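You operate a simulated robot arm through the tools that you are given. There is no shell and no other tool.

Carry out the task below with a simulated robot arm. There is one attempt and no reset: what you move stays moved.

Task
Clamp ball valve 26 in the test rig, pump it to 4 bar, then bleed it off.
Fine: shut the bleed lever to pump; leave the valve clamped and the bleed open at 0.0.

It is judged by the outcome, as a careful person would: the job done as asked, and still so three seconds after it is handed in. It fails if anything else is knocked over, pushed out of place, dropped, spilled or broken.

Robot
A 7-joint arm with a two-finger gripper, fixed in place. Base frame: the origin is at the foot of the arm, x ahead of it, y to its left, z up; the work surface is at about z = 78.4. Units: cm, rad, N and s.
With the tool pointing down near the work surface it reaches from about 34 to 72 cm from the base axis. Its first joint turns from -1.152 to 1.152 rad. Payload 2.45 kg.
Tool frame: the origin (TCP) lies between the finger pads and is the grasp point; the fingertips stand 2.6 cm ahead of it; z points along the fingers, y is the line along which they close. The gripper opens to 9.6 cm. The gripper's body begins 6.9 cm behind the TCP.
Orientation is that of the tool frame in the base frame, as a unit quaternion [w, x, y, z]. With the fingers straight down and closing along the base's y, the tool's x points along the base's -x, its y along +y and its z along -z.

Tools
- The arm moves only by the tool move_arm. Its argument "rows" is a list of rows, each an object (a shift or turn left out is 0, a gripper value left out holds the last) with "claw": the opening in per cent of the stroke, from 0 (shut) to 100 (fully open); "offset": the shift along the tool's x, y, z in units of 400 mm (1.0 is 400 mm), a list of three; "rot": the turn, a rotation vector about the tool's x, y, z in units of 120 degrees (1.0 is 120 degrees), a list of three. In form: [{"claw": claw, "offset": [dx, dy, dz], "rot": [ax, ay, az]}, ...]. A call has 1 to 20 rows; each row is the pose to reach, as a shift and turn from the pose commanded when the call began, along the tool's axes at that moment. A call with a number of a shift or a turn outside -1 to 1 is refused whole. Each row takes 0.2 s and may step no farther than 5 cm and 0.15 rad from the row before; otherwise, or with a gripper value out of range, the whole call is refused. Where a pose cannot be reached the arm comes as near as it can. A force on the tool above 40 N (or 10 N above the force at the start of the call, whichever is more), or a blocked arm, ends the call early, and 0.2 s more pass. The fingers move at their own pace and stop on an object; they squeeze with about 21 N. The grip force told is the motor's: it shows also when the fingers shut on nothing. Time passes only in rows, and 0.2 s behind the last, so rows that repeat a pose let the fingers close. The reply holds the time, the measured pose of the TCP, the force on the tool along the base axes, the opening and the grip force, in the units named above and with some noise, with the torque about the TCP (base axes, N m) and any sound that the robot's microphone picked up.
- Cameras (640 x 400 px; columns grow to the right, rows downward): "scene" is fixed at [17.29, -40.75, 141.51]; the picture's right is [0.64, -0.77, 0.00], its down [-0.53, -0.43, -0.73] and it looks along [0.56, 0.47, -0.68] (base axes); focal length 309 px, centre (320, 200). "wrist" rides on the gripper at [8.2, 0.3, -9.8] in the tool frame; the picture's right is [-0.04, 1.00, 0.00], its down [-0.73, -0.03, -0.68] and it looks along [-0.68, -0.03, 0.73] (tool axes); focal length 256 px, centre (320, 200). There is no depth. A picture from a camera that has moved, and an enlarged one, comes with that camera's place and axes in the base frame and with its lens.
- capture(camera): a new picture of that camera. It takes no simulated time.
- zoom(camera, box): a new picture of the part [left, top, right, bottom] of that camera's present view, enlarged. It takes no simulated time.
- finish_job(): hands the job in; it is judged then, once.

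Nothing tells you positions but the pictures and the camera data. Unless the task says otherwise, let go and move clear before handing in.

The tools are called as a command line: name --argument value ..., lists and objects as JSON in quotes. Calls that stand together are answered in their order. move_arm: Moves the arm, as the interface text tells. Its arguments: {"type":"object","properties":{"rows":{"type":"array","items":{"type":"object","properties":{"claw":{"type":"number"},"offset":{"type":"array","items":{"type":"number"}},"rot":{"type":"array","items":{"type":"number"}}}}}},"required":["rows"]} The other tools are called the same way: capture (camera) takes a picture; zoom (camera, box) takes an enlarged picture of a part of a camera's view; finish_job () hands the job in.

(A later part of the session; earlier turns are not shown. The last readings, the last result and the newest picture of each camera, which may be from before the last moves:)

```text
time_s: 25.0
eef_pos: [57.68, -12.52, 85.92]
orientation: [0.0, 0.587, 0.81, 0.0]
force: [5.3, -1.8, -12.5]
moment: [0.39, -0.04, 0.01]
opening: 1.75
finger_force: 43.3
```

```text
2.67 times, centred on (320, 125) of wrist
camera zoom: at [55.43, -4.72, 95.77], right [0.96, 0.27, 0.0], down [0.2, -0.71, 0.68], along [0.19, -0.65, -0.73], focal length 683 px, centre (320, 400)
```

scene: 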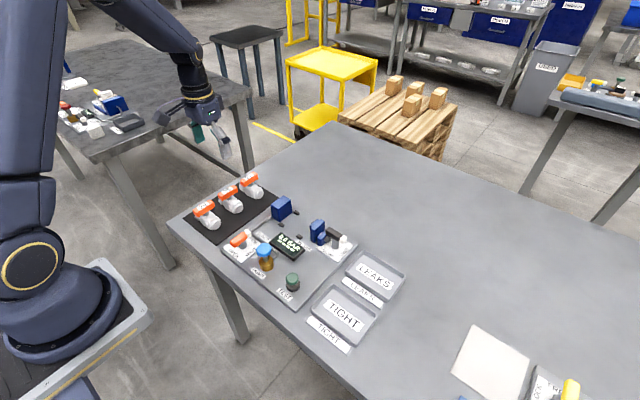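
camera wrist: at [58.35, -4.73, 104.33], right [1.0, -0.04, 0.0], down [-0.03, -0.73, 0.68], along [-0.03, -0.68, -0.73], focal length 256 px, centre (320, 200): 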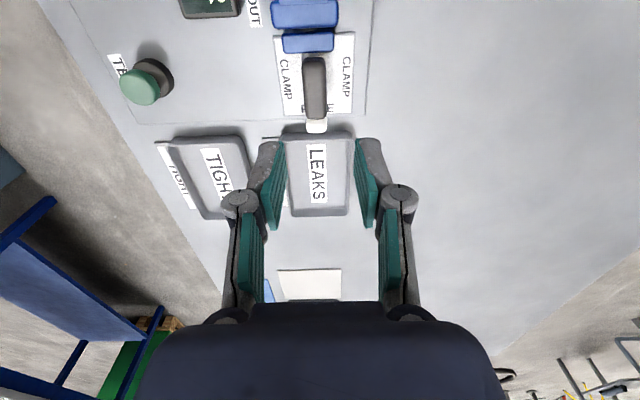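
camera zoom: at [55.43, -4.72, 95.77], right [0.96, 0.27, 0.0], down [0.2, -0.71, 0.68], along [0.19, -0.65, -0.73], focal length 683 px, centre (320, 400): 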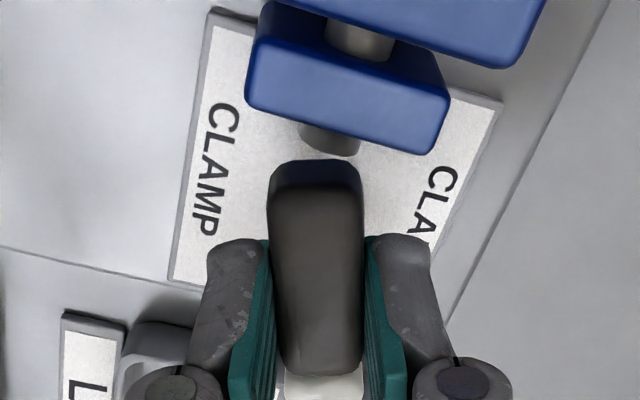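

The lever turns and the jaw is advancing toward the valve, so the direction is right. I continue the turn in two stages, watching the force.

move_arm --rows '[{"claw": 0, "offset": [0, 0.001, 0.002], "rot": [0, 0, -0.06]}, {"offset": [0, 0.001, 0.002], "rot": [0, 0, -0.12]}, {"offset": [0, 0.001, 0.002], "rot": [0, 0, -0.18]}, {"offset": [0, 0.001, 0.002], "rot": [0, 0, -0.24]}, {"offset": [0, 0.001, 0.002], "rot": [0, 0, -0.3]}, {"offset": [0, 0.001, 0.002], "rot": [0, 0, -0.3]}]'

zoom --camera "scene" --box '[270, 180, 370, 250]'

zoom --camera "wrist" --box '[200, 50, 440, 200]'

```text
time_s: 26.4
eef_pos: [57.52, -12.51, 86.04]
orientation: [0.001, 0.309, 0.951, 0.0]
force: [6.3, -4.8, -5.9]
moment: [-0.68, -0.97, -0.01]
opening: 1.77
finger_force: 43.2
```

```text
5.71 times, centred on (320, 215) of scene
camera zoom: at [17.31, -40.76, 141.5], right [0.64, -0.77, 0.0], down [-0.53, -0.43, -0.73], along [0.56, 0.47, -0.68], focal length 1763 px, centre (320, 114)
```

zoom: 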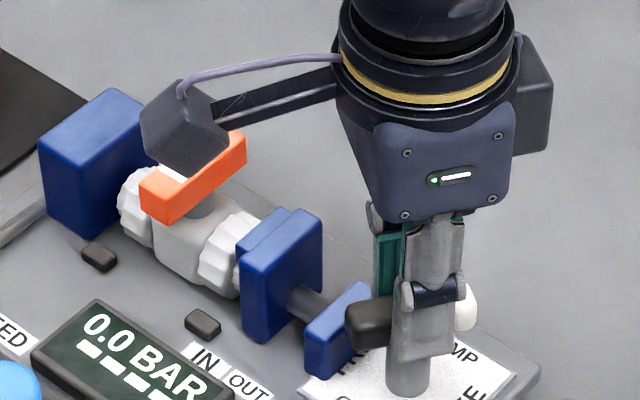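

```text
2.67 times, centred on (320, 125) of wrist
camera zoom: at [51.24, -7.51, 95.76], right [0.62, 0.79, 0.0], down [0.58, -0.45, 0.68], along [0.54, -0.42, -0.73], focal length 683 px, centre (320, 400)
```

zoom: 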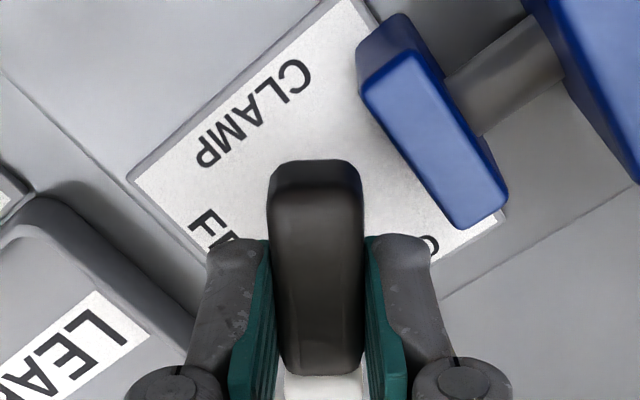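

The jaw is about to meet the valve. I continue the last 36° of the turn.

move_arm --rows '[{"claw": 0, "offset": [0, 0, 0], "rot": [0, 0, -0.05]}, {"offset": [0, 0, 0], "rot": [0, 0, -0.1]}, {"offset": [0, 0, 0], "rot": [0, 0, -0.15]}, {"offset": [0, 0, 0], "rot": [0, 0, -0.2]}, {"offset": [0, 0, 0], "rot": [0, 0, -0.25]}, {"offset": [0, 0, 0], "rot": [0, 0, -0.3]}, {"offset": [0, 0, 0], "rot": [0, 0, -0.3]}]'

zoom --camera "scene" --box '[270, 180, 370, 250]'

zoom --camera "wrist" --box '[200, 50, 440, 200]'

```text
time_s: 28.0
eef_pos: [57.73, -12.6, 85.92]
orientation: [0.001, 0.0, 1.0, 0.0]
force: [6.7, -2.3, 2.2]
moment: [-0.03, -1.27, -0.04]
opening: 1.78
finger_force: 43.9
```

```text
5.71 times, centred on (320, 215) of scene
camera zoom: at [17.3, -40.75, 141.51], right [0.64, -0.77, 0.0], down [-0.53, -0.43, -0.73], along [0.56, 0.47, -0.68], focal length 1763 px, centre (320, 114)
```

zoom: 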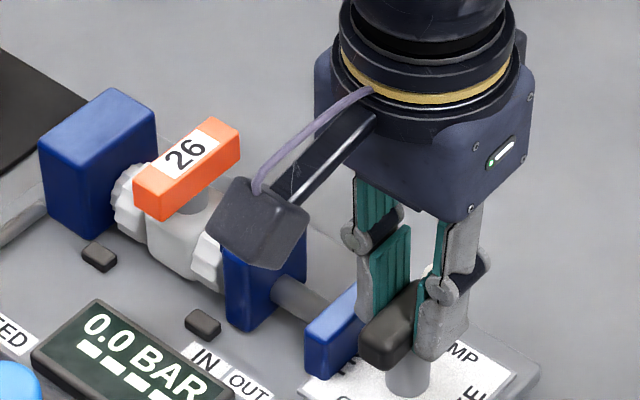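

```text
2.67 times, centred on (320, 125) of wrist
camera zoom: at [49.52, -12.23, 95.77], right [0.04, 1.0, 0.0], down [0.73, -0.03, 0.68], along [0.68, -0.03, -0.73], focal length 683 px, centre (320, 400)
```

zoom: 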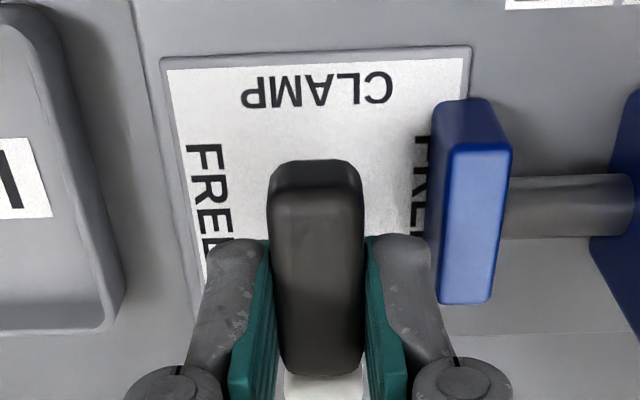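

The lever lies along CLAMP now. I let go, rise, and check the clamp from above.

move_arm --rows '[{"claw": 35, "offset": [0, 0, 0]}, {"claw": 35, "offset": [0, 0, 0]}, {"claw": 35, "offset": [0, 0, -0.05]}, {"offset": [0, 0, -0.12]}, {"offset": [0.02, 0.05, -0.2]}, {"offset": [0.05, 0.12, -0.25]}, {"offset": [0.05, 0.12, -0.25]}]'

capture --camera "wrist"

zoom --camera "wrist" --box '[220, 40, 440, 180]'

zoom --camera "scene" --box '[220, 170, 380, 270]'

```text
time_s: 29.6
eef_pos: [55.43, -7.59, 95.97]
orientation: [0.001, 0.0, 1.0, 0.0]
force: [0.4, 0.0, 0.2]
moment: [-0.01, 0.0, 0.01]
opening: 3.39
finger_force: 0.1
```

```text
taken
camera wrist: at [47.41, -7.25, 105.84], right [0.04, 1.0, 0.0], down [0.73, -0.03, 0.68], along [0.68, -0.03, -0.73], focal length 256 px, centre (320, 200)
```

wrist: 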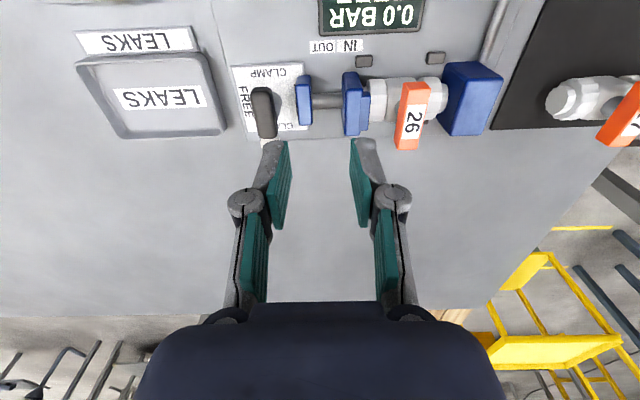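

```text
2.86 times, centred on (330, 110) of wrist
camera zoom: at [47.41, -7.25, 105.84], right [0.04, 1.0, 0.0], down [0.73, -0.03, 0.68], along [0.68, -0.03, -0.73], focal length 731 px, centre (291, 457)
```

zoom: 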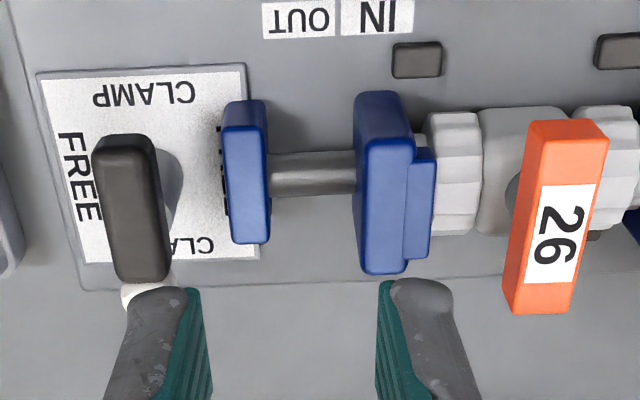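

```text
4.00 times, centred on (300, 220) of scene
camera zoom: at [17.29, -40.75, 141.51], right [0.64, -0.77, 0.0], down [-0.53, -0.43, -0.73], along [0.56, 0.47, -0.68], focal length 1234 px, centre (400, 120)
```

zoom: 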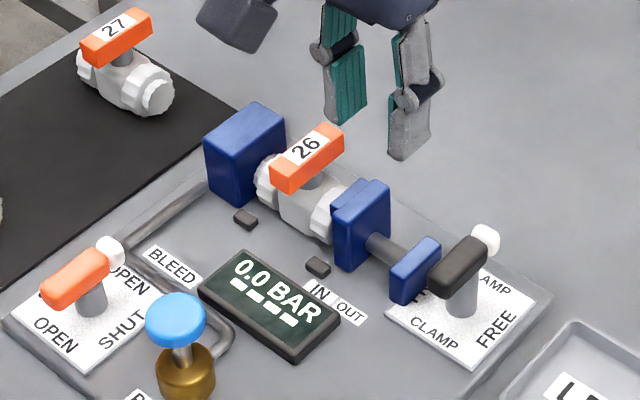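

Valve 26 is held between jaw and block, lever on CLAMP. Next I move over the bleed lever (about (43, 6)) for a close look.

move_arm --rows '[{"claw": 40, "offset": [0.062, 0.068, 0]}, {"offset": [0.124, 0.136, 0]}, {"offset": [0.186, 0.204, 0]}, {"offset": [0.248, 0.272, 0]}, {"offset": [0.31, 0.34, 0.0]}, {"offset": [0.31, 0.34, 0.05]}, {"offset": [0.31, 0.34, 0.05]}]'

capture --camera "wrist"

zoom --camera "wrist" --box '[220, 60, 420, 185]'

zoom --camera "scene" --box '[200, 170, 320, 270]'

```text
time_s: 31.2
eef_pos: [43.26, 5.95, 93.85]
orientation: [0.0, 0.0, 1.0, 0.0]
force: [-1.1, 0.1, -0.3]
moment: [0.06, 0.0, -0.02]
opening: 3.82
finger_force: 0.1
```

```text
taken
camera wrist: at [35.11, 6.28, 103.78], right [0.04, 1.0, 0.0], down [0.73, -0.03, 0.68], along [0.68, -0.03, -0.73], focal length 256 px, centre (320, 200)
```

wrist: 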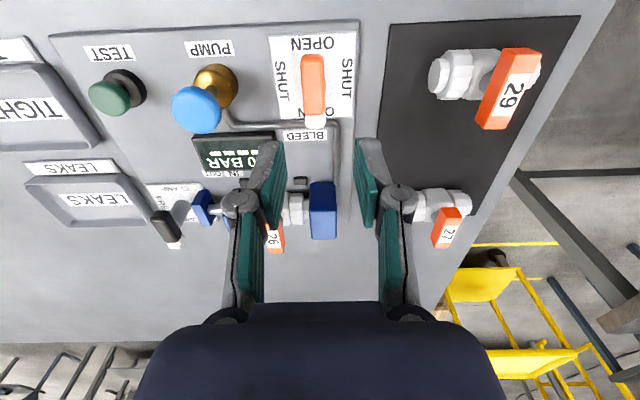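

```text
3.20 times, centred on (320, 122) of wrist
camera zoom: at [35.11, 6.28, 103.78], right [0.04, 1.0, 0.0], down [0.73, -0.03, 0.68], along [0.68, -0.03, -0.73], focal length 819 px, centre (320, 448)
```

zoom: 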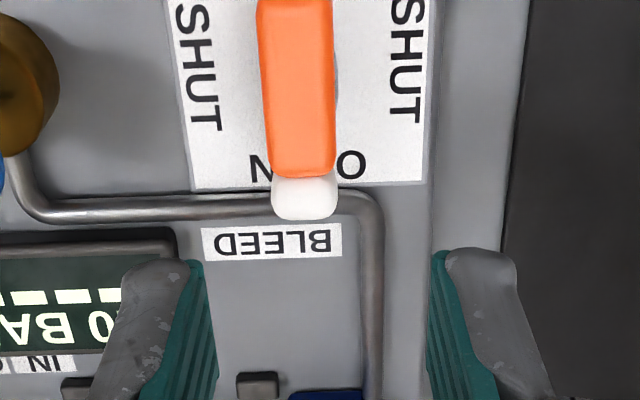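

```text
4.00 times, centred on (260, 220) of scene
camera zoom: at [17.29, -40.75, 141.51], right [0.64, -0.77, 0.0], down [-0.53, -0.43, -0.73], along [0.56, 0.47, -0.68], focal length 1234 px, centre (560, 120)
```

zoom: 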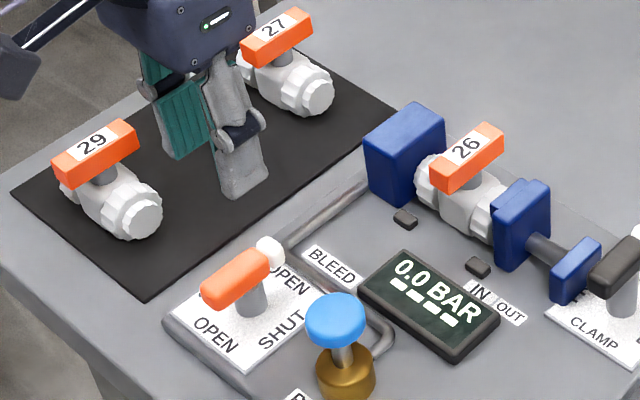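

The bleed pivot is about (42.6, 5.4). I'll centre over it and come down astride the orange bar.

move_arm --rows '[{"claw": 40, "offset": [0.018, -0.0135, 0.05]}, {"offset": [0.018, -0.0135, 0.1]}, {"offset": [0.018, -0.0135, 0.15]}, {"offset": [0.018, -0.0135, 0.17]}, {"offset": [0.018, -0.0135, 0.17]}]'

zoom --camera "wrist" --box '[200, 50, 440, 200]'

zoom --camera "scene" --box '[200, 190, 300, 260]'

```text
time_s: 32.4
eef_pos: [42.55, 5.27, 87.01]
orientation: [0.0, 0.0, 1.0, 0.0]
force: [-0.5, -0.3, 0.1]
moment: [0.01, -0.03, -0.01]
opening: 3.85
finger_force: 0.0
```

```text
2.67 times, centred on (320, 125) of wrist
camera zoom: at [34.36, 5.6, 96.95], right [0.04, 1.0, 0.0], down [0.73, -0.03, 0.68], along [0.68, -0.03, -0.73], focal length 683 px, centre (320, 400)
```

zoom: 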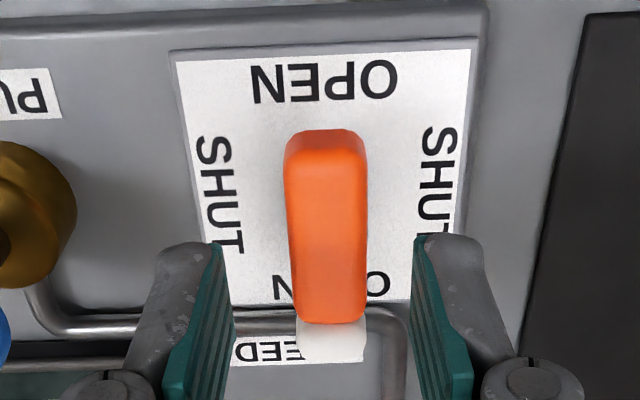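

```text
5.71 times, centred on (250, 225) of scene
camera zoom: at [17.29, -40.75, 141.51], right [0.64, -0.77, 0.0], down [-0.53, -0.43, -0.73], along [0.56, 0.47, -0.68], focal length 1763 px, centre (720, 57)
```

zoom: 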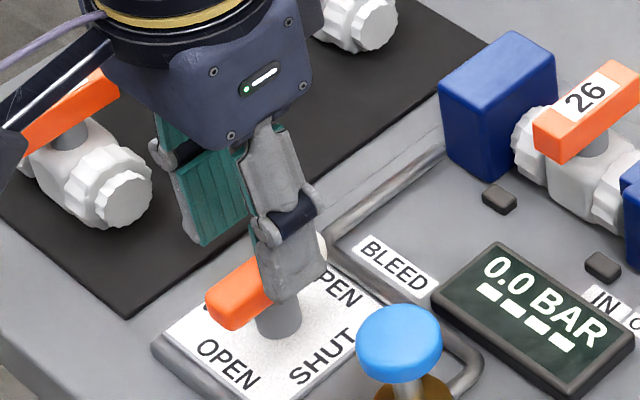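

Well aligned; I'll shift 0.2 cm toward the base, lower about 1 cm and grip the orange bar.

move_arm --rows '[{"claw": 40, "offset": [0.005, 0.001, 0.014]}, {"offset": [0.005, 0.001, 0.027]}, {"claw": 0, "offset": [0.005, 0.001, 0.027]}, {"claw": 0, "offset": [0.005, 0.001, 0.027]}, {"claw": 0, "offset": [0.005, 0.001, 0.027]}, {"claw": 0, "offset": [0.005, 0.001, 0.027]}]'

zoom --camera "wrist" --box '[200, 50, 440, 200]'

zoom --camera "scene" --box '[200, 190, 300, 260]'

```text
time_s: 33.8
eef_pos: [42.18, 5.46, 85.95]
orientation: [-0.001, -0.001, 1.0, 0.0]
force: [-1.1, 14.0, -8.3]
moment: [0.38, -0.58, -0.02]
opening: 1.76
finger_force: 43.5
```

```text
2.67 times, centred on (320, 125) of wrist
camera zoom: at [34.14, 5.76, 95.84], right [0.04, 1.0, 0.0], down [0.73, -0.03, 0.68], along [0.68, -0.03, -0.73], focal length 683 px, centre (320, 400)
```

zoom: 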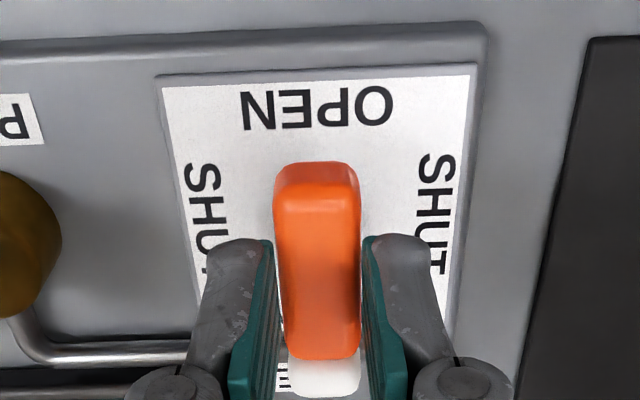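

```text
5.71 times, centred on (250, 225) of scene
camera zoom: at [17.3, -40.71, 141.52], right [0.64, -0.77, 0.0], down [-0.53, -0.43, -0.73], along [0.56, 0.47, -0.68], focal length 1763 px, centre (720, 57)
```

zoom: 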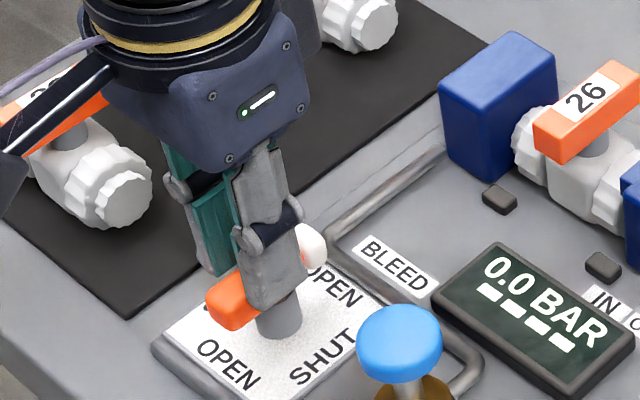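

The bar is gripped. I'll correct y slightly and try a small clockwise turn (knob toward -y) while watching torque.

move_arm --rows '[{"claw": 0, "offset": [-0.002, 0.0035, 0.001]}, {"claw": 0, "offset": [-0.002, 0.0035, 0.001], "rot": [0, 0, 0.04]}, {"offset": [-0.002, 0.0035, 0.001], "rot": [0, 0, 0.08]}, {"offset": [-0.002, 0.0035, 0.001], "rot": [0, 0, 0.12]}, {"offset": [-0.002, 0.0035, 0.001], "rot": [0, 0, 0.12]}]'

zoom --camera "wrist" --box '[200, 50, 440, 200]'

zoom --camera "scene" --box '[200, 190, 300, 260]'

```text
time_s: 35.0
eef_pos: [42.33, 5.59, 85.98]
orientation: [-0.001, 0.126, 0.992, 0.0]
force: [-9.5, 16.7, 16.0]
moment: [0.32, -0.41, 0.09]
opening: 1.77
finger_force: 43.1
```

```text
2.67 times, centred on (320, 125) of wrist
camera zoom: at [34.51, 7.93, 95.85], right [0.29, 0.96, 0.0], down [0.7, -0.21, 0.68], along [0.65, -0.19, -0.73], focal length 683 px, centre (320, 400)
```

zoom: 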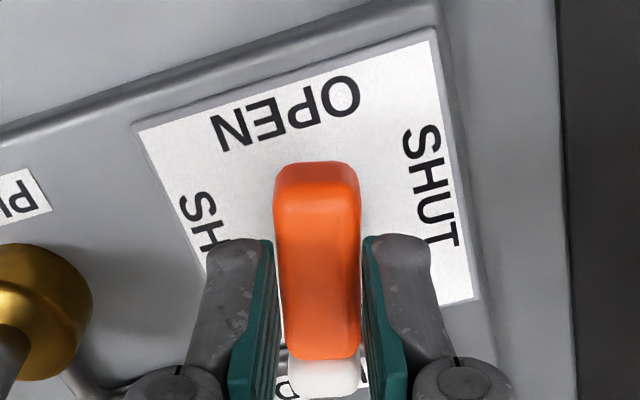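

```text
5.71 times, centred on (250, 225) of scene
camera zoom: at [17.25, -40.71, 141.53], right [0.64, -0.77, 0.0], down [-0.53, -0.43, -0.73], along [0.56, 0.47, -0.68], focal length 1763 px, centre (720, 57)
```

zoom: 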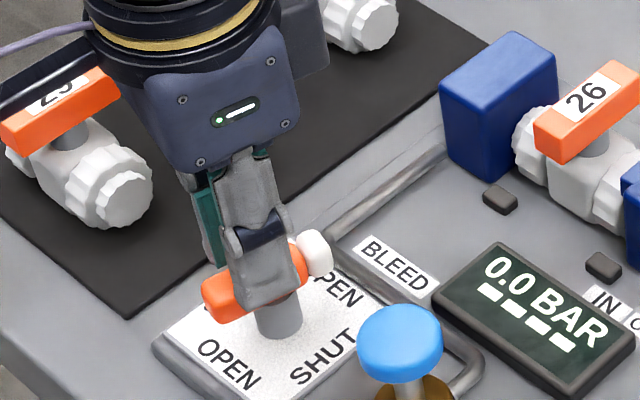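

It turns freely clockwise. I'll correct the centre a little and carry on.

move_arm --rows '[{"claw": 0, "offset": [0.002, 0.003, 0], "rot": [0, 0, 0.05]}, {"offset": [0.002, 0.003, 0], "rot": [0, 0, 0.1]}, {"offset": [0.002, 0.003, 0], "rot": [0, 0, 0.15]}, {"offset": [0.002, 0.003, 0], "rot": [0, 0, 0.2]}, {"offset": [0.002, 0.003, 0], "rot": [0, 0, 0.25]}, {"offset": [0.002, 0.003, 0], "rot": [0, 0, 0.3]}, {"offset": [0.002, 0.003, 0], "rot": [0, 0, 0.3]}]'

zoom --camera "wrist" --box '[200, 50, 440, 200]'

zoom --camera "scene" --box '[200, 190, 300, 260]'

```text
time_s: 36.8
eef_pos: [42.38, 5.92, 86.02]
orientation: [0.001, 0.425, 0.905, 0.002]
force: [3.0, 4.1, -9.2]
moment: [0.18, -0.25, 0.03]
opening: 1.78
finger_force: 43.8
stopped in row 7: the force on the tool passed its limit at 41 N (the readings are from after the stop); the commanded pose is now the measured one
```

```text
2.67 times, centred on (320, 125) of wrist
camera zoom: at [37.48, 12.32, 95.83], right [0.79, 0.61, 0.01], down [0.44, -0.59, 0.68], along [0.42, -0.54, -0.73], focal length 683 px, centre (320, 400)
```

zoom: 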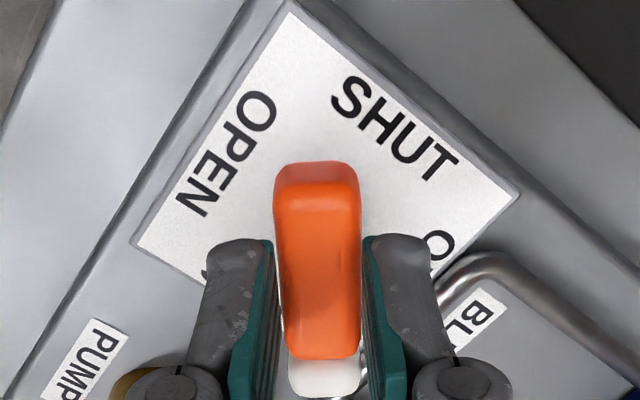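

```text
5.71 times, centred on (250, 225) of scene
camera zoom: at [17.3, -40.74, 141.51], right [0.64, -0.77, 0.0], down [-0.53, -0.43, -0.73], along [0.56, 0.47, -0.68], focal length 1763 px, centre (720, 57)
```

zoom: 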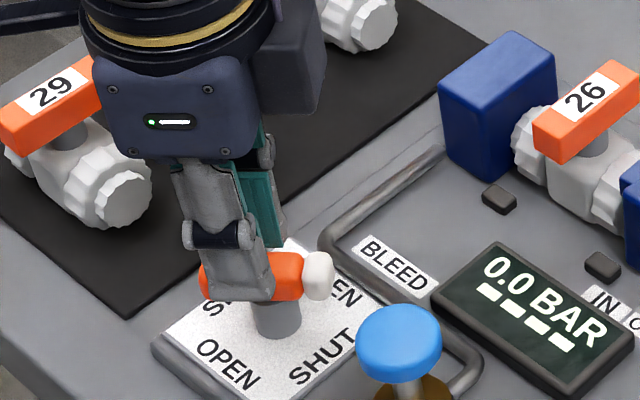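

The stop came because the grip point is ~0.55 cm off the pivot; the pivot works out at about (42.7, 5.5). I'll follow the arc for the remaining 40°.

move_arm --rows '[{"claw": 0, "offset": [-0.0002, 0.0013, 0], "rot": [0, 0, 0.0475]}, {"offset": [-0.0005, 0.0026, 0], "rot": [0, 0, 0.095]}, {"offset": [-0.0009, 0.0039, 0], "rot": [0, 0, 0.1425]}, {"offset": [-0.0013, 0.0051, 0], "rot": [0, 0, 0.19]}, {"offset": [-0.0018, 0.0064, 0], "rot": [0, 0, 0.2375]}, {"offset": [-0.0024, 0.0076, 0], "rot": [0, 0, 0.285]}, {"offset": [-0.0031, 0.0088, 0], "rot": [0, 0, 0.331]}, {"offset": [-0.0031, 0.0088, 0], "rot": [0, 0, 0.331]}]'

zoom --camera "wrist" --box '[200, 50, 440, 200]'

zoom --camera "scene" --box '[200, 190, 300, 260]'

```text
time_s: 38.6
eef_pos: [42.86, 6.07, 85.99]
orientation: [0.001, 0.708, 0.706, 0.003]
force: [10.1, 11.8, -21.5]
moment: [0.5, -0.23, 0.16]
opening: 1.76
finger_force: 43.0
```

```text
2.67 times, centred on (320, 125) of wrist
camera zoom: at [43.13, 14.11, 95.89], right [1.0, -0.04, 0.0], down [-0.03, -0.74, 0.68], along [-0.02, -0.68, -0.74], focal length 683 px, centre (320, 400)
```

zoom: 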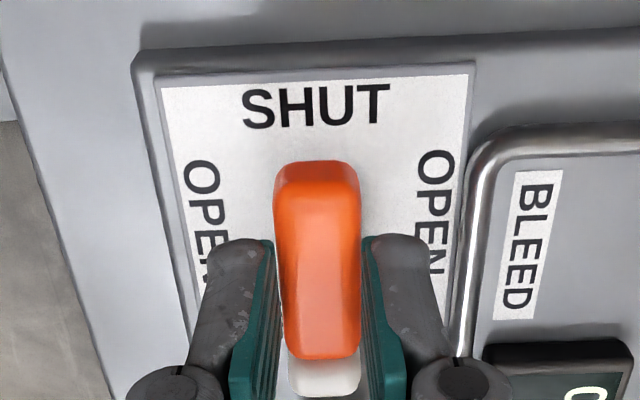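

```text
5.71 times, centred on (250, 225) of scene
camera zoom: at [17.34, -40.72, 141.51], right [0.64, -0.77, 0.0], down [-0.53, -0.43, -0.73], along [0.56, 0.47, -0.68], focal length 1763 px, centre (720, 57)
```

zoom: 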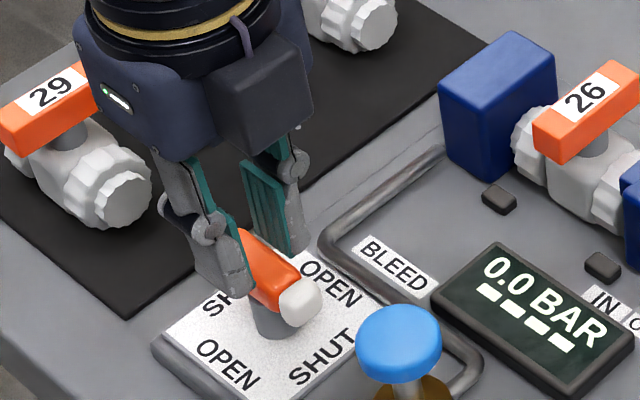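

The bleed lever is on SHUT. I release and rise, then look at the pump from nearby.

move_arm --rows '[{"claw": 35, "offset": [0, 0, 0.003]}, {"claw": 35, "offset": [0, 0, 0.003]}, {"claw": 35, "offset": [0, 0, -0.05]}, {"offset": [0, 0, -0.13]}, {"offset": [0, 0, -0.2]}, {"offset": [-0.1, 0, -0.25]}, {"offset": [-0.16, 0, -0.25]}, {"claw": 0, "offset": [-0.16, 0, -0.25]}, {"claw": 0, "offset": [-0.16, 0, -0.25]}]'

capture --camera "wrist"

zoom --camera "wrist" --box '[220, 40, 420, 165]'

zoom --camera "scene" --box '[200, 180, 340, 280]'

```text
time_s: 40.6
eef_pos: [42.52, -0.34, 95.98]
orientation: [0.0, 0.707, 0.707, 0.003]
force: [-0.5, -0.4, -0.7]
moment: [-0.05, 0.0, -0.01]
opening: 0.02
finger_force: 18.4
```

```text
taken
camera wrist: at [42.84, 7.86, 105.94], right [1.0, -0.04, 0.0], down [-0.03, -0.74, 0.68], along [-0.02, -0.68, -0.74], focal length 256 px, centre (320, 200)
```

wrist: 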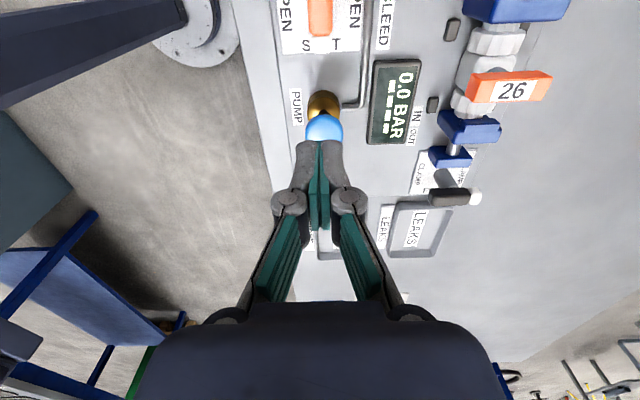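

```text
3.20 times, centred on (320, 102) of wrist
camera zoom: at [42.84, 7.86, 105.94], right [1.0, -0.04, 0.0], down [-0.03, -0.74, 0.68], along [-0.02, -0.68, -0.74], focal length 819 px, centre (320, 512)
```

zoom: 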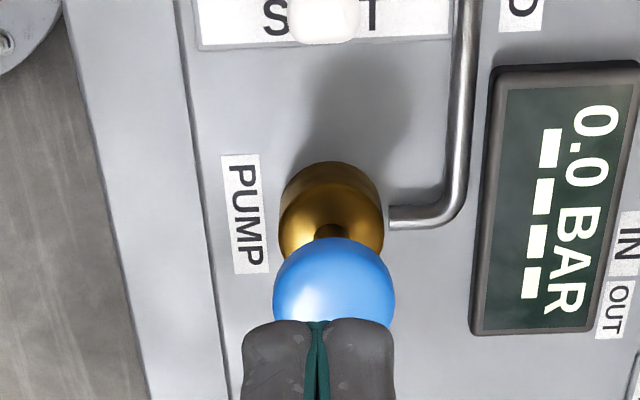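

```text
4.00 times, centred on (270, 230) of scene
camera zoom: at [17.29, -40.75, 141.51], right [0.64, -0.77, 0.0], down [-0.53, -0.43, -0.73], along [0.56, 0.47, -0.68], focal length 1234 px, centre (520, 80)
```

zoom: 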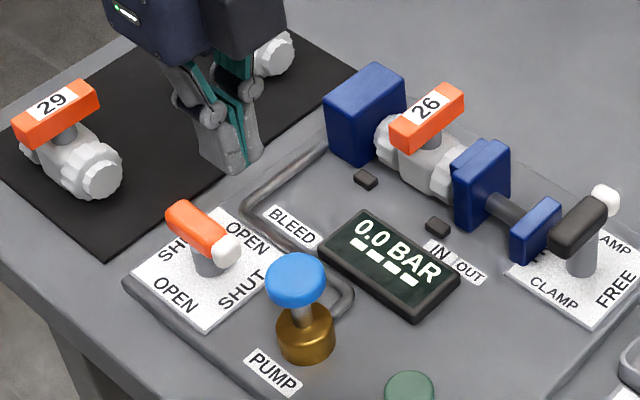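

The pump knob is centred at about (42.9, -3.2) with its top near z≈85.7. With fingers shut I'll come down just above it.

move_arm --rows '[{"claw": 0, "offset": [-0.0725, 0.01, 0.05]}, {"offset": [-0.0725, 0.01, 0.12]}, {"offset": [-0.0725, 0.01, 0.165]}, {"offset": [-0.0725, 0.01, 0.165]}]'

zoom --camera "wrist" --box '[220, 40, 420, 165]'

zoom --camera "scene" --box '[220, 210, 320, 280]'

```text
time_s: 41.6
eef_pos: [43.05, -3.31, 89.33]
orientation: [0.001, 0.707, 0.707, 0.003]
force: [-0.1, -0.6, 1.2]
moment: [0.0, 0.02, 0.03]
opening: 0.0
finger_force: 21.2
```

```text
3.20 times, centred on (320, 102) of wrist
camera zoom: at [43.4, 4.73, 99.23], right [1.0, -0.04, 0.0], down [-0.03, -0.74, 0.68], along [-0.02, -0.68, -0.74], focal length 819 px, centre (320, 512)
```

zoom: 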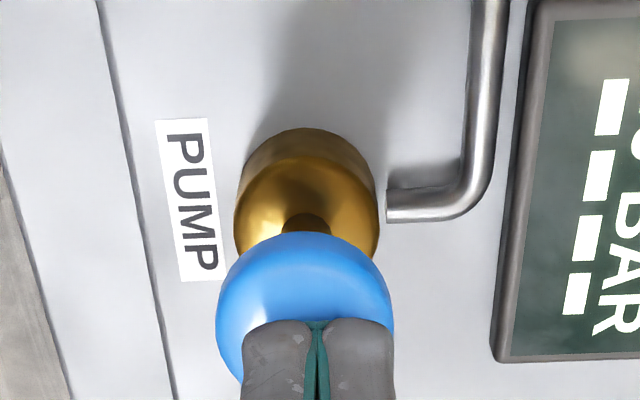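

```text
5.71 times, centred on (270, 245) of scene
camera zoom: at [17.29, -40.75, 141.51], right [0.64, -0.77, 0.0], down [-0.53, -0.43, -0.73], along [0.56, 0.47, -0.68], focal length 1763 px, centre (606, -57)
```

zoom: 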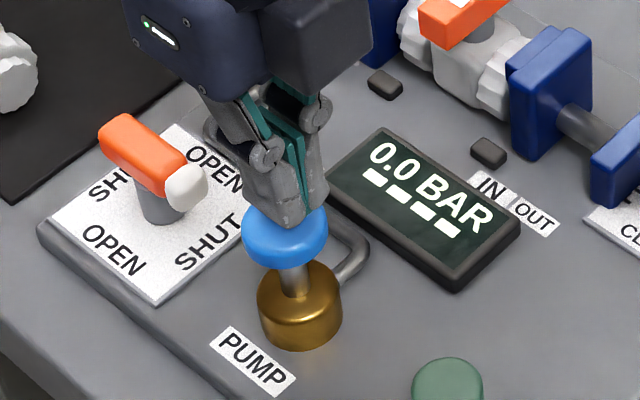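

Aligned over the knob. I'll press slowly for a first partial stroke and read the gauge.

move_arm --rows '[{"claw": 0, "offset": [0, -0.004, 0.015]}, {"offset": [0, -0.004, 0.025]}, {"offset": [0, -0.004, 0.035]}, {"offset": [0, -0.004, 0.045]}, {"offset": [0, -0.004, 0.055]}, {"offset": [0, -0.004, 0.055]}]'

zoom --camera "scene" --box '[220, 210, 320, 280]'

```text
time_s: 43.0
eef_pos: [43.13, -3.25, 87.13]
orientation: [0.001, 0.707, 0.707, 0.003]
force: [-1.3, 0.0, 4.9]
moment: [-0.03, 0.03, -0.03]
opening: 0.01
finger_force: 28.9
```

```text
5.71 times, centred on (270, 245) of scene
camera zoom: at [17.28, -40.75, 141.51], right [0.64, -0.77, 0.0], down [-0.53, -0.43, -0.73], along [0.56, 0.47, -0.68], focal length 1763 px, centre (606, -57)
```

zoom: 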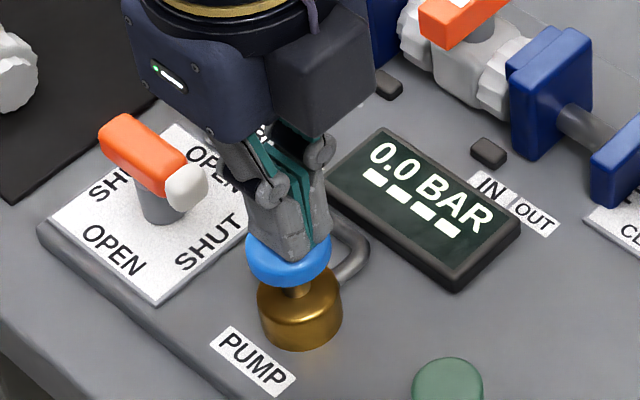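

The knob moves with about 5 N; the gauge hasn't reacted yet. I'll push farther, slowly.

move_arm --rows '[{"claw": 0, "offset": [0, 0, 0.008]}, {"offset": [0, 0, 0.016]}, {"offset": [0, 0, 0.022]}, {"offset": [0, 0, 0.022]}]'

zoom --camera "scene" --box '[220, 210, 320, 280]'

```text
time_s: 44.0
eef_pos: [42.97, -3.25, 86.41]
orientation: [0.002, 0.707, 0.708, 0.003]
force: [-0.6, 0.3, 33.9]
moment: [0.07, 0.09, 0.07]
opening: 0.58
finger_force: 28.6
```

```text
5.71 times, centred on (270, 245) of scene
camera zoom: at [17.24, -40.74, 141.52], right [0.64, -0.77, 0.0], down [-0.52, -0.43, -0.73], along [0.56, 0.47, -0.68], focal length 1763 px, centre (606, -57)
```

zoom: 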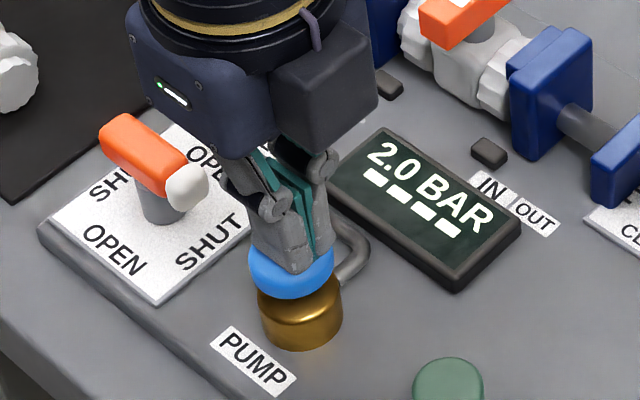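

One full stroke gave 2.0 bar. I'll lift off fully to let the knob come up, and check the gauge holds.

move_arm --rows '[{"claw": 0, "offset": [0, 0, -0.03]}, {"offset": [0, 0, -0.06]}, {"offset": [0, 0, -0.075]}, {"offset": [0, 0, -0.075]}]'

zoom --camera "scene" --box '[220, 210, 320, 280]'

```text
time_s: 45.0
eef_pos: [42.94, -3.35, 89.35]
orientation: [-0.001, 0.706, 0.708, 0.003]
force: [-0.2, -0.4, -0.4]
moment: [0.02, 0.0, 0.02]
opening: 0.0
finger_force: 28.8
```

```text
5.71 times, centred on (270, 245) of scene
camera zoom: at [17.29, -40.75, 141.51], right [0.64, -0.77, 0.0], down [-0.53, -0.43, -0.73], along [0.56, 0.47, -0.68], focal length 1763 px, centre (606, -57)
```

zoom: 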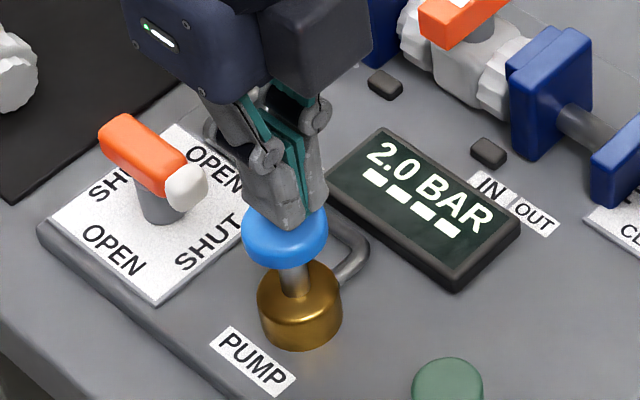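

It holds at 2.0 bar. Now the second full stroke, same depth.

move_arm --rows '[{"claw": 0, "offset": [0, 0, 0.02]}, {"offset": [0, 0, 0.035]}, {"offset": [0, 0, 0.05]}, {"offset": [0, 0, 0.06]}, {"offset": [0, 0, 0.068]}, {"offset": [0, 0, 0.074]}, {"offset": [0, 0, 0.074]}]'

zoom --camera "scene" --box '[220, 210, 320, 280]'

```text
time_s: 46.6
eef_pos: [43.01, -3.25, 86.36]
orientation: [0.0, 0.707, 0.707, 0.002]
force: [-1.1, 0.7, 27.5]
moment: [0.08, 0.07, -0.09]
opening: 0.6
finger_force: 28.5
```

```text
5.71 times, centred on (270, 245) of scene
camera zoom: at [17.25, -40.74, 141.52], right [0.64, -0.77, 0.0], down [-0.53, -0.43, -0.73], along [0.56, 0.47, -0.68], focal length 1763 px, centre (606, -57)
```

zoom: 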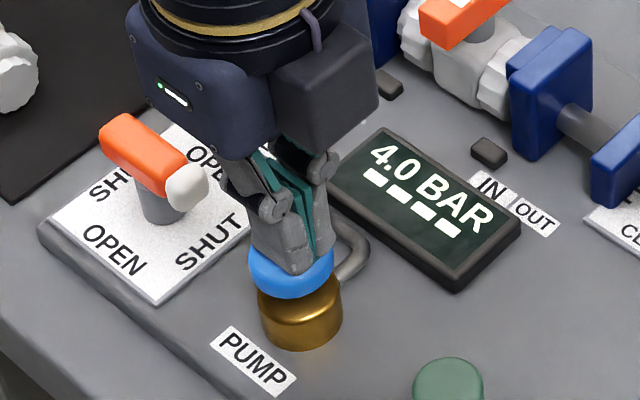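

The gauge shows 4.0 bar. I lift straight off the pump, open the fingers clear of it, and go back above the bleed lever.

move_arm --rows '[{"claw": 0, "offset": [0, 0, -0.03]}, {"offset": [0, 0, -0.075]}, {"offset": [0, 0, -0.15]}, {"offset": [0, 0, -0.23]}, {"claw": 40, "offset": [0.08, 0, -0.23]}, {"offset": [0.16, -0.003, -0.23]}, {"offset": [0.219, -0.006, -0.23]}, {"offset": [0.219, -0.006, -0.18]}, {"offset": [0.219, -0.006, -0.18]}]'

zoom --camera "scene" --box '[200, 180, 340, 280]'

capture --camera "wrist"

zoom --camera "wrist" --box '[220, 60, 420, 185]'

```text
time_s: 48.6
eef_pos: [42.68, 5.49, 93.76]
orientation: [0.0, 0.707, 0.707, 0.003]
force: [0.2, -0.9, 0.2]
moment: [-0.04, 0.03, -0.02]
opening: 3.86
finger_force: 0.0
```

```text
4.00 times, centred on (270, 230) of scene
camera zoom: at [17.29, -40.75, 141.51], right [0.64, -0.77, 0.0], down [-0.53, -0.43, -0.73], along [0.56, 0.47, -0.68], focal length 1234 px, centre (520, 80)
```

zoom: 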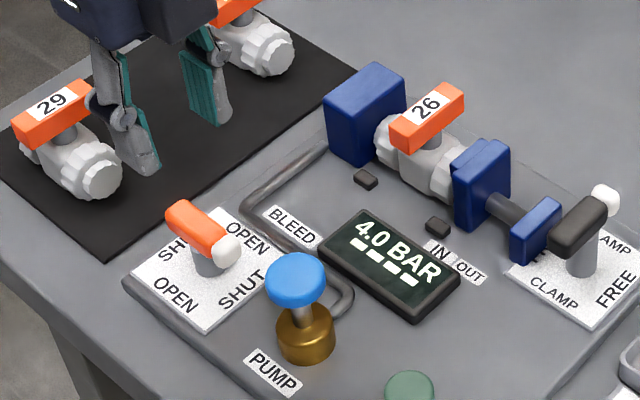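

```text
taken
camera wrist: at [43.07, 13.55, 103.55], right [1.0, -0.04, 0.0], down [-0.03, -0.74, 0.68], along [-0.02, -0.68, -0.74], focal length 256 px, centre (320, 200)
```

wrist: 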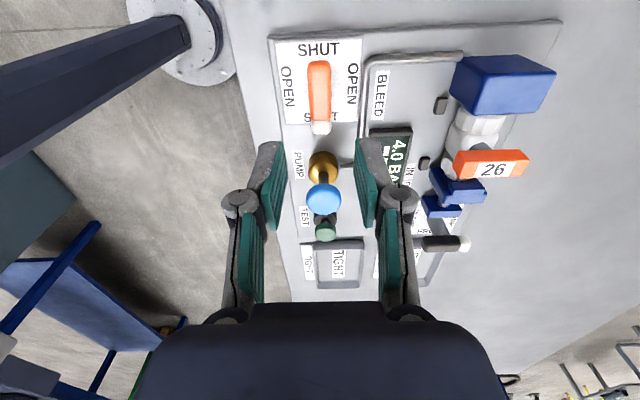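

```text
3.20 times, centred on (320, 122) of wrist
camera zoom: at [43.07, 13.55, 103.55], right [1.0, -0.04, 0.0], down [-0.03, -0.74, 0.68], along [-0.02, -0.68, -0.74], focal length 819 px, centre (320, 448)
```

zoom: 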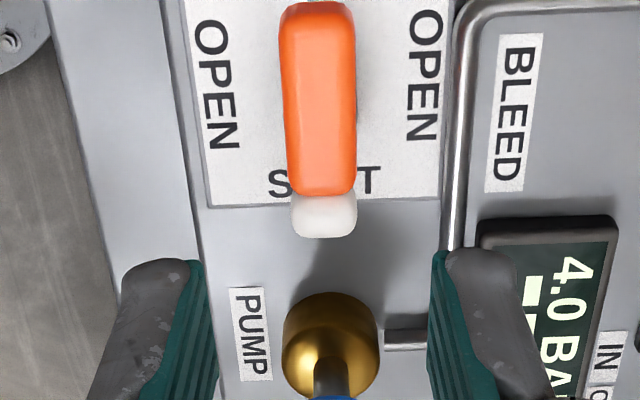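

The gauge holds steady at 4.0 bar. I descend on the bleed lever again, centred on its pivot (42.85, 5.5), and grip the bar.

move_arm --rows '[{"claw": 40, "offset": [0.002, 0.003, 0.06]}, {"offset": [0.002, 0.003, 0.12]}, {"offset": [0.002, 0.003, 0.17]}, {"offset": [0.002, 0.003, 0.194]}, {"offset": [0.002, 0.003, 0.194]}, {"claw": 0, "offset": [0.002, 0.003, 0.194]}, {"claw": 0, "offset": [0.002, 0.003, 0.194]}, {"claw": 0, "offset": [0.002, 0.003, 0.194]}, {"claw": 0, "offset": [0.002, 0.003, 0.194]}]'

zoom --camera "scene" --box '[200, 180, 340, 280]'

zoom --camera "wrist" --box '[200, 50, 440, 200]'

```text
time_s: 50.6
eef_pos: [42.8, 5.48, 85.91]
orientation: [0.0, 0.707, 0.707, 0.003]
force: [1.6, 0.1, -9.9]
moment: [0.51, -0.08, -0.01]
opening: 1.82
finger_force: 43.5
```

```text
4.00 times, centred on (270, 230) of scene
camera zoom: at [17.31, -40.75, 141.51], right [0.64, -0.77, 0.0], down [-0.53, -0.43, -0.73], along [0.56, 0.47, -0.68], focal length 1234 px, centre (520, 80)
```

zoom: 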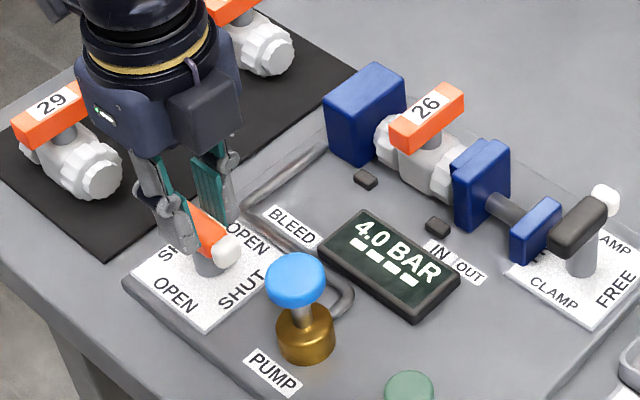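

```text
2.67 times, centred on (320, 125) of wrist
camera zoom: at [43.13, 13.6, 95.73], right [1.0, -0.04, 0.0], down [-0.03, -0.74, 0.68], along [-0.02, -0.68, -0.74], focal length 683 px, centre (320, 400)
```

zoom: 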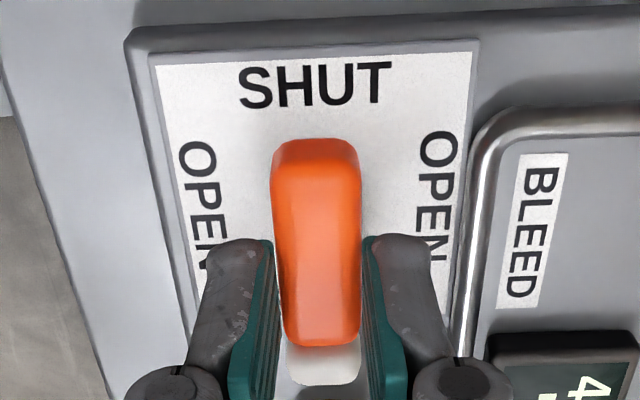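

Good grip with little side force. I turn counter-clockwise in stages back to OPEN.

move_arm --rows '[{"claw": 0, "offset": [0, 0, 0], "rot": [0, 0, -0.05]}, {"offset": [0, 0, 0], "rot": [0, 0, -0.1]}, {"offset": [0, 0, 0], "rot": [0, 0, -0.15]}, {"offset": [0, 0, 0], "rot": [0, 0, -0.2]}, {"offset": [0, 0, 0], "rot": [0, 0, -0.25]}, {"offset": [0, 0, 0], "rot": [0, 0, -0.25]}]'

zoom --camera "scene" --box '[200, 180, 340, 280]'

```text
time_s: 52.0
eef_pos: [42.64, 5.45, 85.87]
orientation: [0.001, 0.501, 0.866, 0.002]
force: [-7.7, -3.9, 21.6]
moment: [0.55, 0.69, 0.01]
opening: 1.77
finger_force: 43.0
```

```text
4.00 times, centred on (270, 230) of scene
camera zoom: at [17.24, -40.76, 141.51], right [0.64, -0.77, 0.0], down [-0.53, -0.43, -0.73], along [0.56, 0.47, -0.68], focal length 1234 px, centre (520, 80)
```

zoom: 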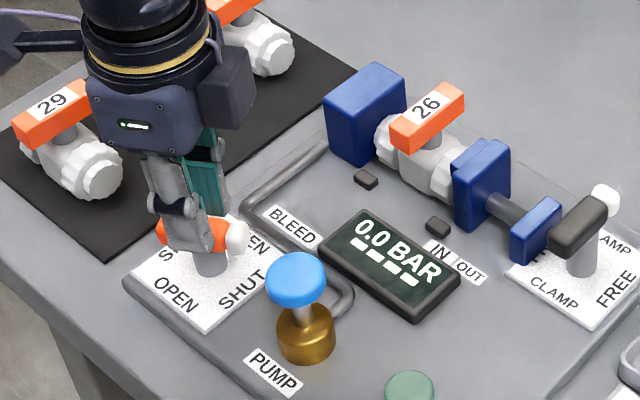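

The gauge has dropped to 0.0. I finish the turn so the lever lies fully on OPEN.

move_arm --rows '[{"claw": 0, "offset": [0, -0.002, -0.001], "rot": [0, 0, -0.05]}, {"offset": [0, -0.002, -0.001], "rot": [0, 0, -0.1]}, {"offset": [0, -0.002, -0.001], "rot": [0, 0, -0.15]}, {"offset": [0, -0.002, -0.001], "rot": [0, 0, -0.2]}, {"offset": [0, -0.002, -0.001], "rot": [0, 0, -0.25]}, {"offset": [0, -0.002, -0.001], "rot": [0, 0, -0.25]}]'

zoom --camera "scene" --box '[200, 180, 340, 280]'

```text
time_s: 53.4
eef_pos: [42.81, 5.43, 85.89]
orientation: [0.003, 0.258, 0.966, 0.002]
force: [-1.3, 0.2, 0.4]
moment: [0.37, 0.72, -0.03]
opening: 1.8
finger_force: 43.2
```

```text
4.00 times, centred on (270, 230) of scene
camera zoom: at [17.29, -40.75, 141.51], right [0.64, -0.77, 0.0], down [-0.53, -0.43, -0.73], along [0.56, 0.47, -0.68], focal length 1234 px, centre (520, 80)
```

zoom: 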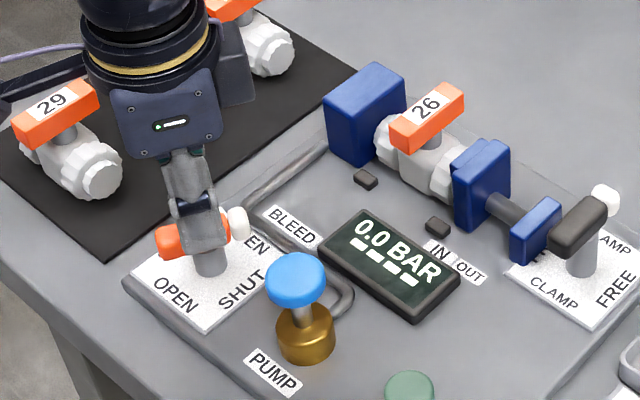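

Smooth so far; the last 30° to OPEN.

move_arm --rows '[{"claw": 0, "offset": [0, 0, 0], "rot": [0, 0, -0.05]}, {"offset": [0, 0, 0], "rot": [0, 0, -0.1]}, {"offset": [0, 0, 0], "rot": [0, 0, -0.15]}, {"offset": [0, 0, 0], "rot": [0, 0, -0.2]}, {"offset": [0, 0, 0], "rot": [0, 0, -0.25]}, {"offset": [0, 0, 0], "rot": [0, 0, -0.25]}]'

zoom --camera "scene" --box '[200, 180, 340, 280]'

zoom --camera "wrist" --box '[200, 50, 440, 200]'

```text
time_s: 54.8
eef_pos: [42.78, 5.53, 85.76]
orientation: [0.003, 0.0, 1.0, 0.002]
force: [1.5, -6.1, 8.9]
moment: [-0.19, 1.24, -0.04]
opening: 1.79
finger_force: 43.8
```

```text
4.00 times, centred on (270, 230) of scene
camera zoom: at [17.29, -40.76, 141.5], right [0.64, -0.77, 0.0], down [-0.53, -0.43, -0.73], along [0.56, 0.47, -0.68], focal length 1234 px, centre (520, 80)
```

zoom: 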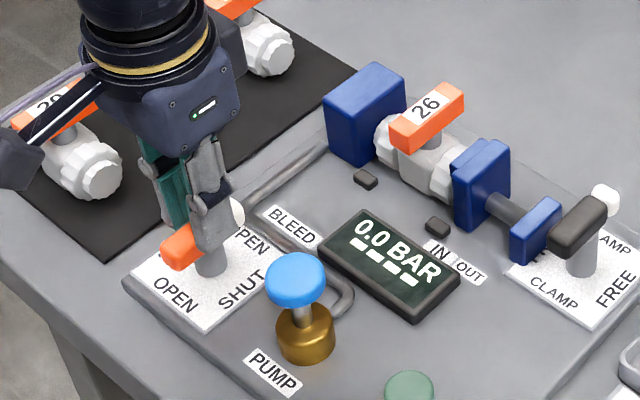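

```text
2.67 times, centred on (320, 125) of wrist
camera zoom: at [34.62, 5.76, 95.66], right [0.04, 1.0, 0.0], down [0.73, -0.03, 0.68], along [0.68, -0.03, -0.73], focal length 683 px, centre (320, 400)
```

zoom: 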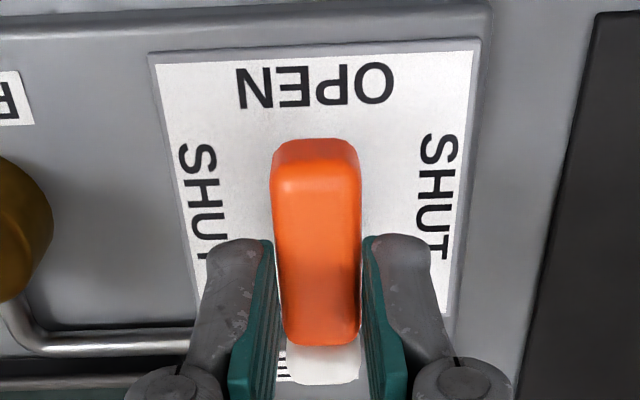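

The bleed lever is back along OPEN and the gauge reads 0.0. I release, rise straight up and move clear, then check everything.

move_arm --rows '[{"claw": 40, "offset": [0, 0, 0]}, {"claw": 40, "offset": [0, 0, 0]}, {"claw": 40, "offset": [0, 0, -0.03]}, {"offset": [0, 0, -0.1]}, {"offset": [0, 0, -0.2]}, {"offset": [0, 0, -0.3]}, {"offset": [0, 0, -0.4]}, {"offset": [0, 0, -0.5]}, {"offset": [0, 0, -0.5]}]'

capture --camera "scene"

zoom --camera "scene" --box '[180, 160, 380, 290]'

capture --camera "wrist"

```text
time_s: 56.8
eef_pos: [42.81, 5.32, 105.83]
orientation: [0.003, 0.0, 1.0, 0.001]
force: [-0.3, -0.3, 0.1]
moment: [-0.02, -0.02, 0.0]
opening: 3.84
finger_force: 0.1
```

```text
taken
```

scene: 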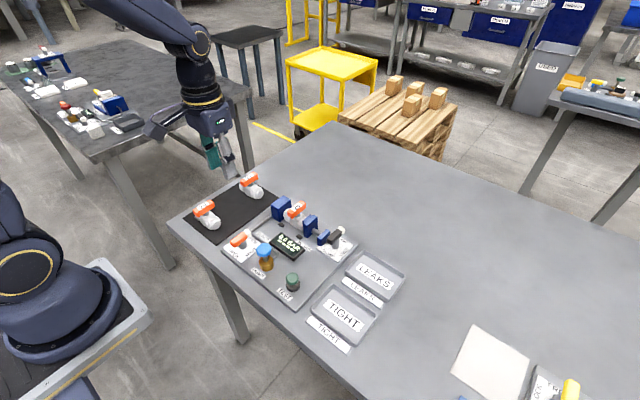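

```text
3.08 times, centred on (280, 225) of scene
camera zoom: at [17.29, -40.75, 141.51], right [0.64, -0.77, 0.0], down [-0.53, -0.43, -0.73], along [0.56, 0.47, -0.68], focal length 949 px, centre (443, 123)
```

zoom: 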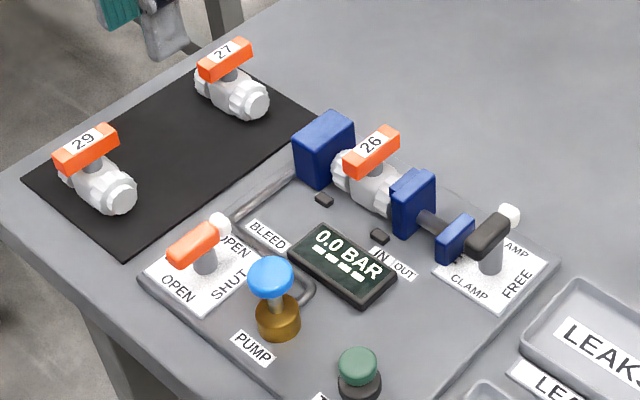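

```text
taken
camera wrist: at [34.63, 5.64, 115.7], right [0.04, 1.0, 0.0], down [0.73, -0.03, 0.68], along [0.68, -0.03, -0.73], focal length 256 px, centre (320, 200)
```

wrist: 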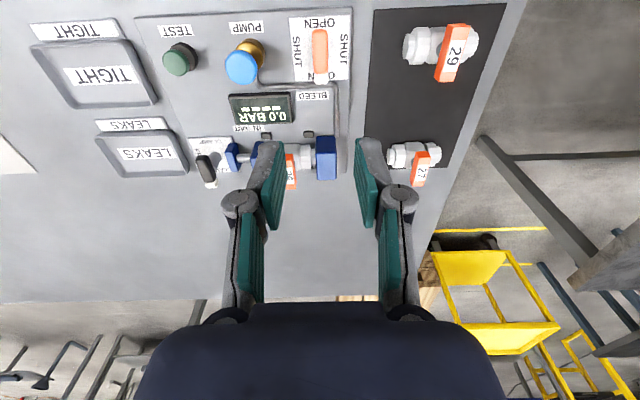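

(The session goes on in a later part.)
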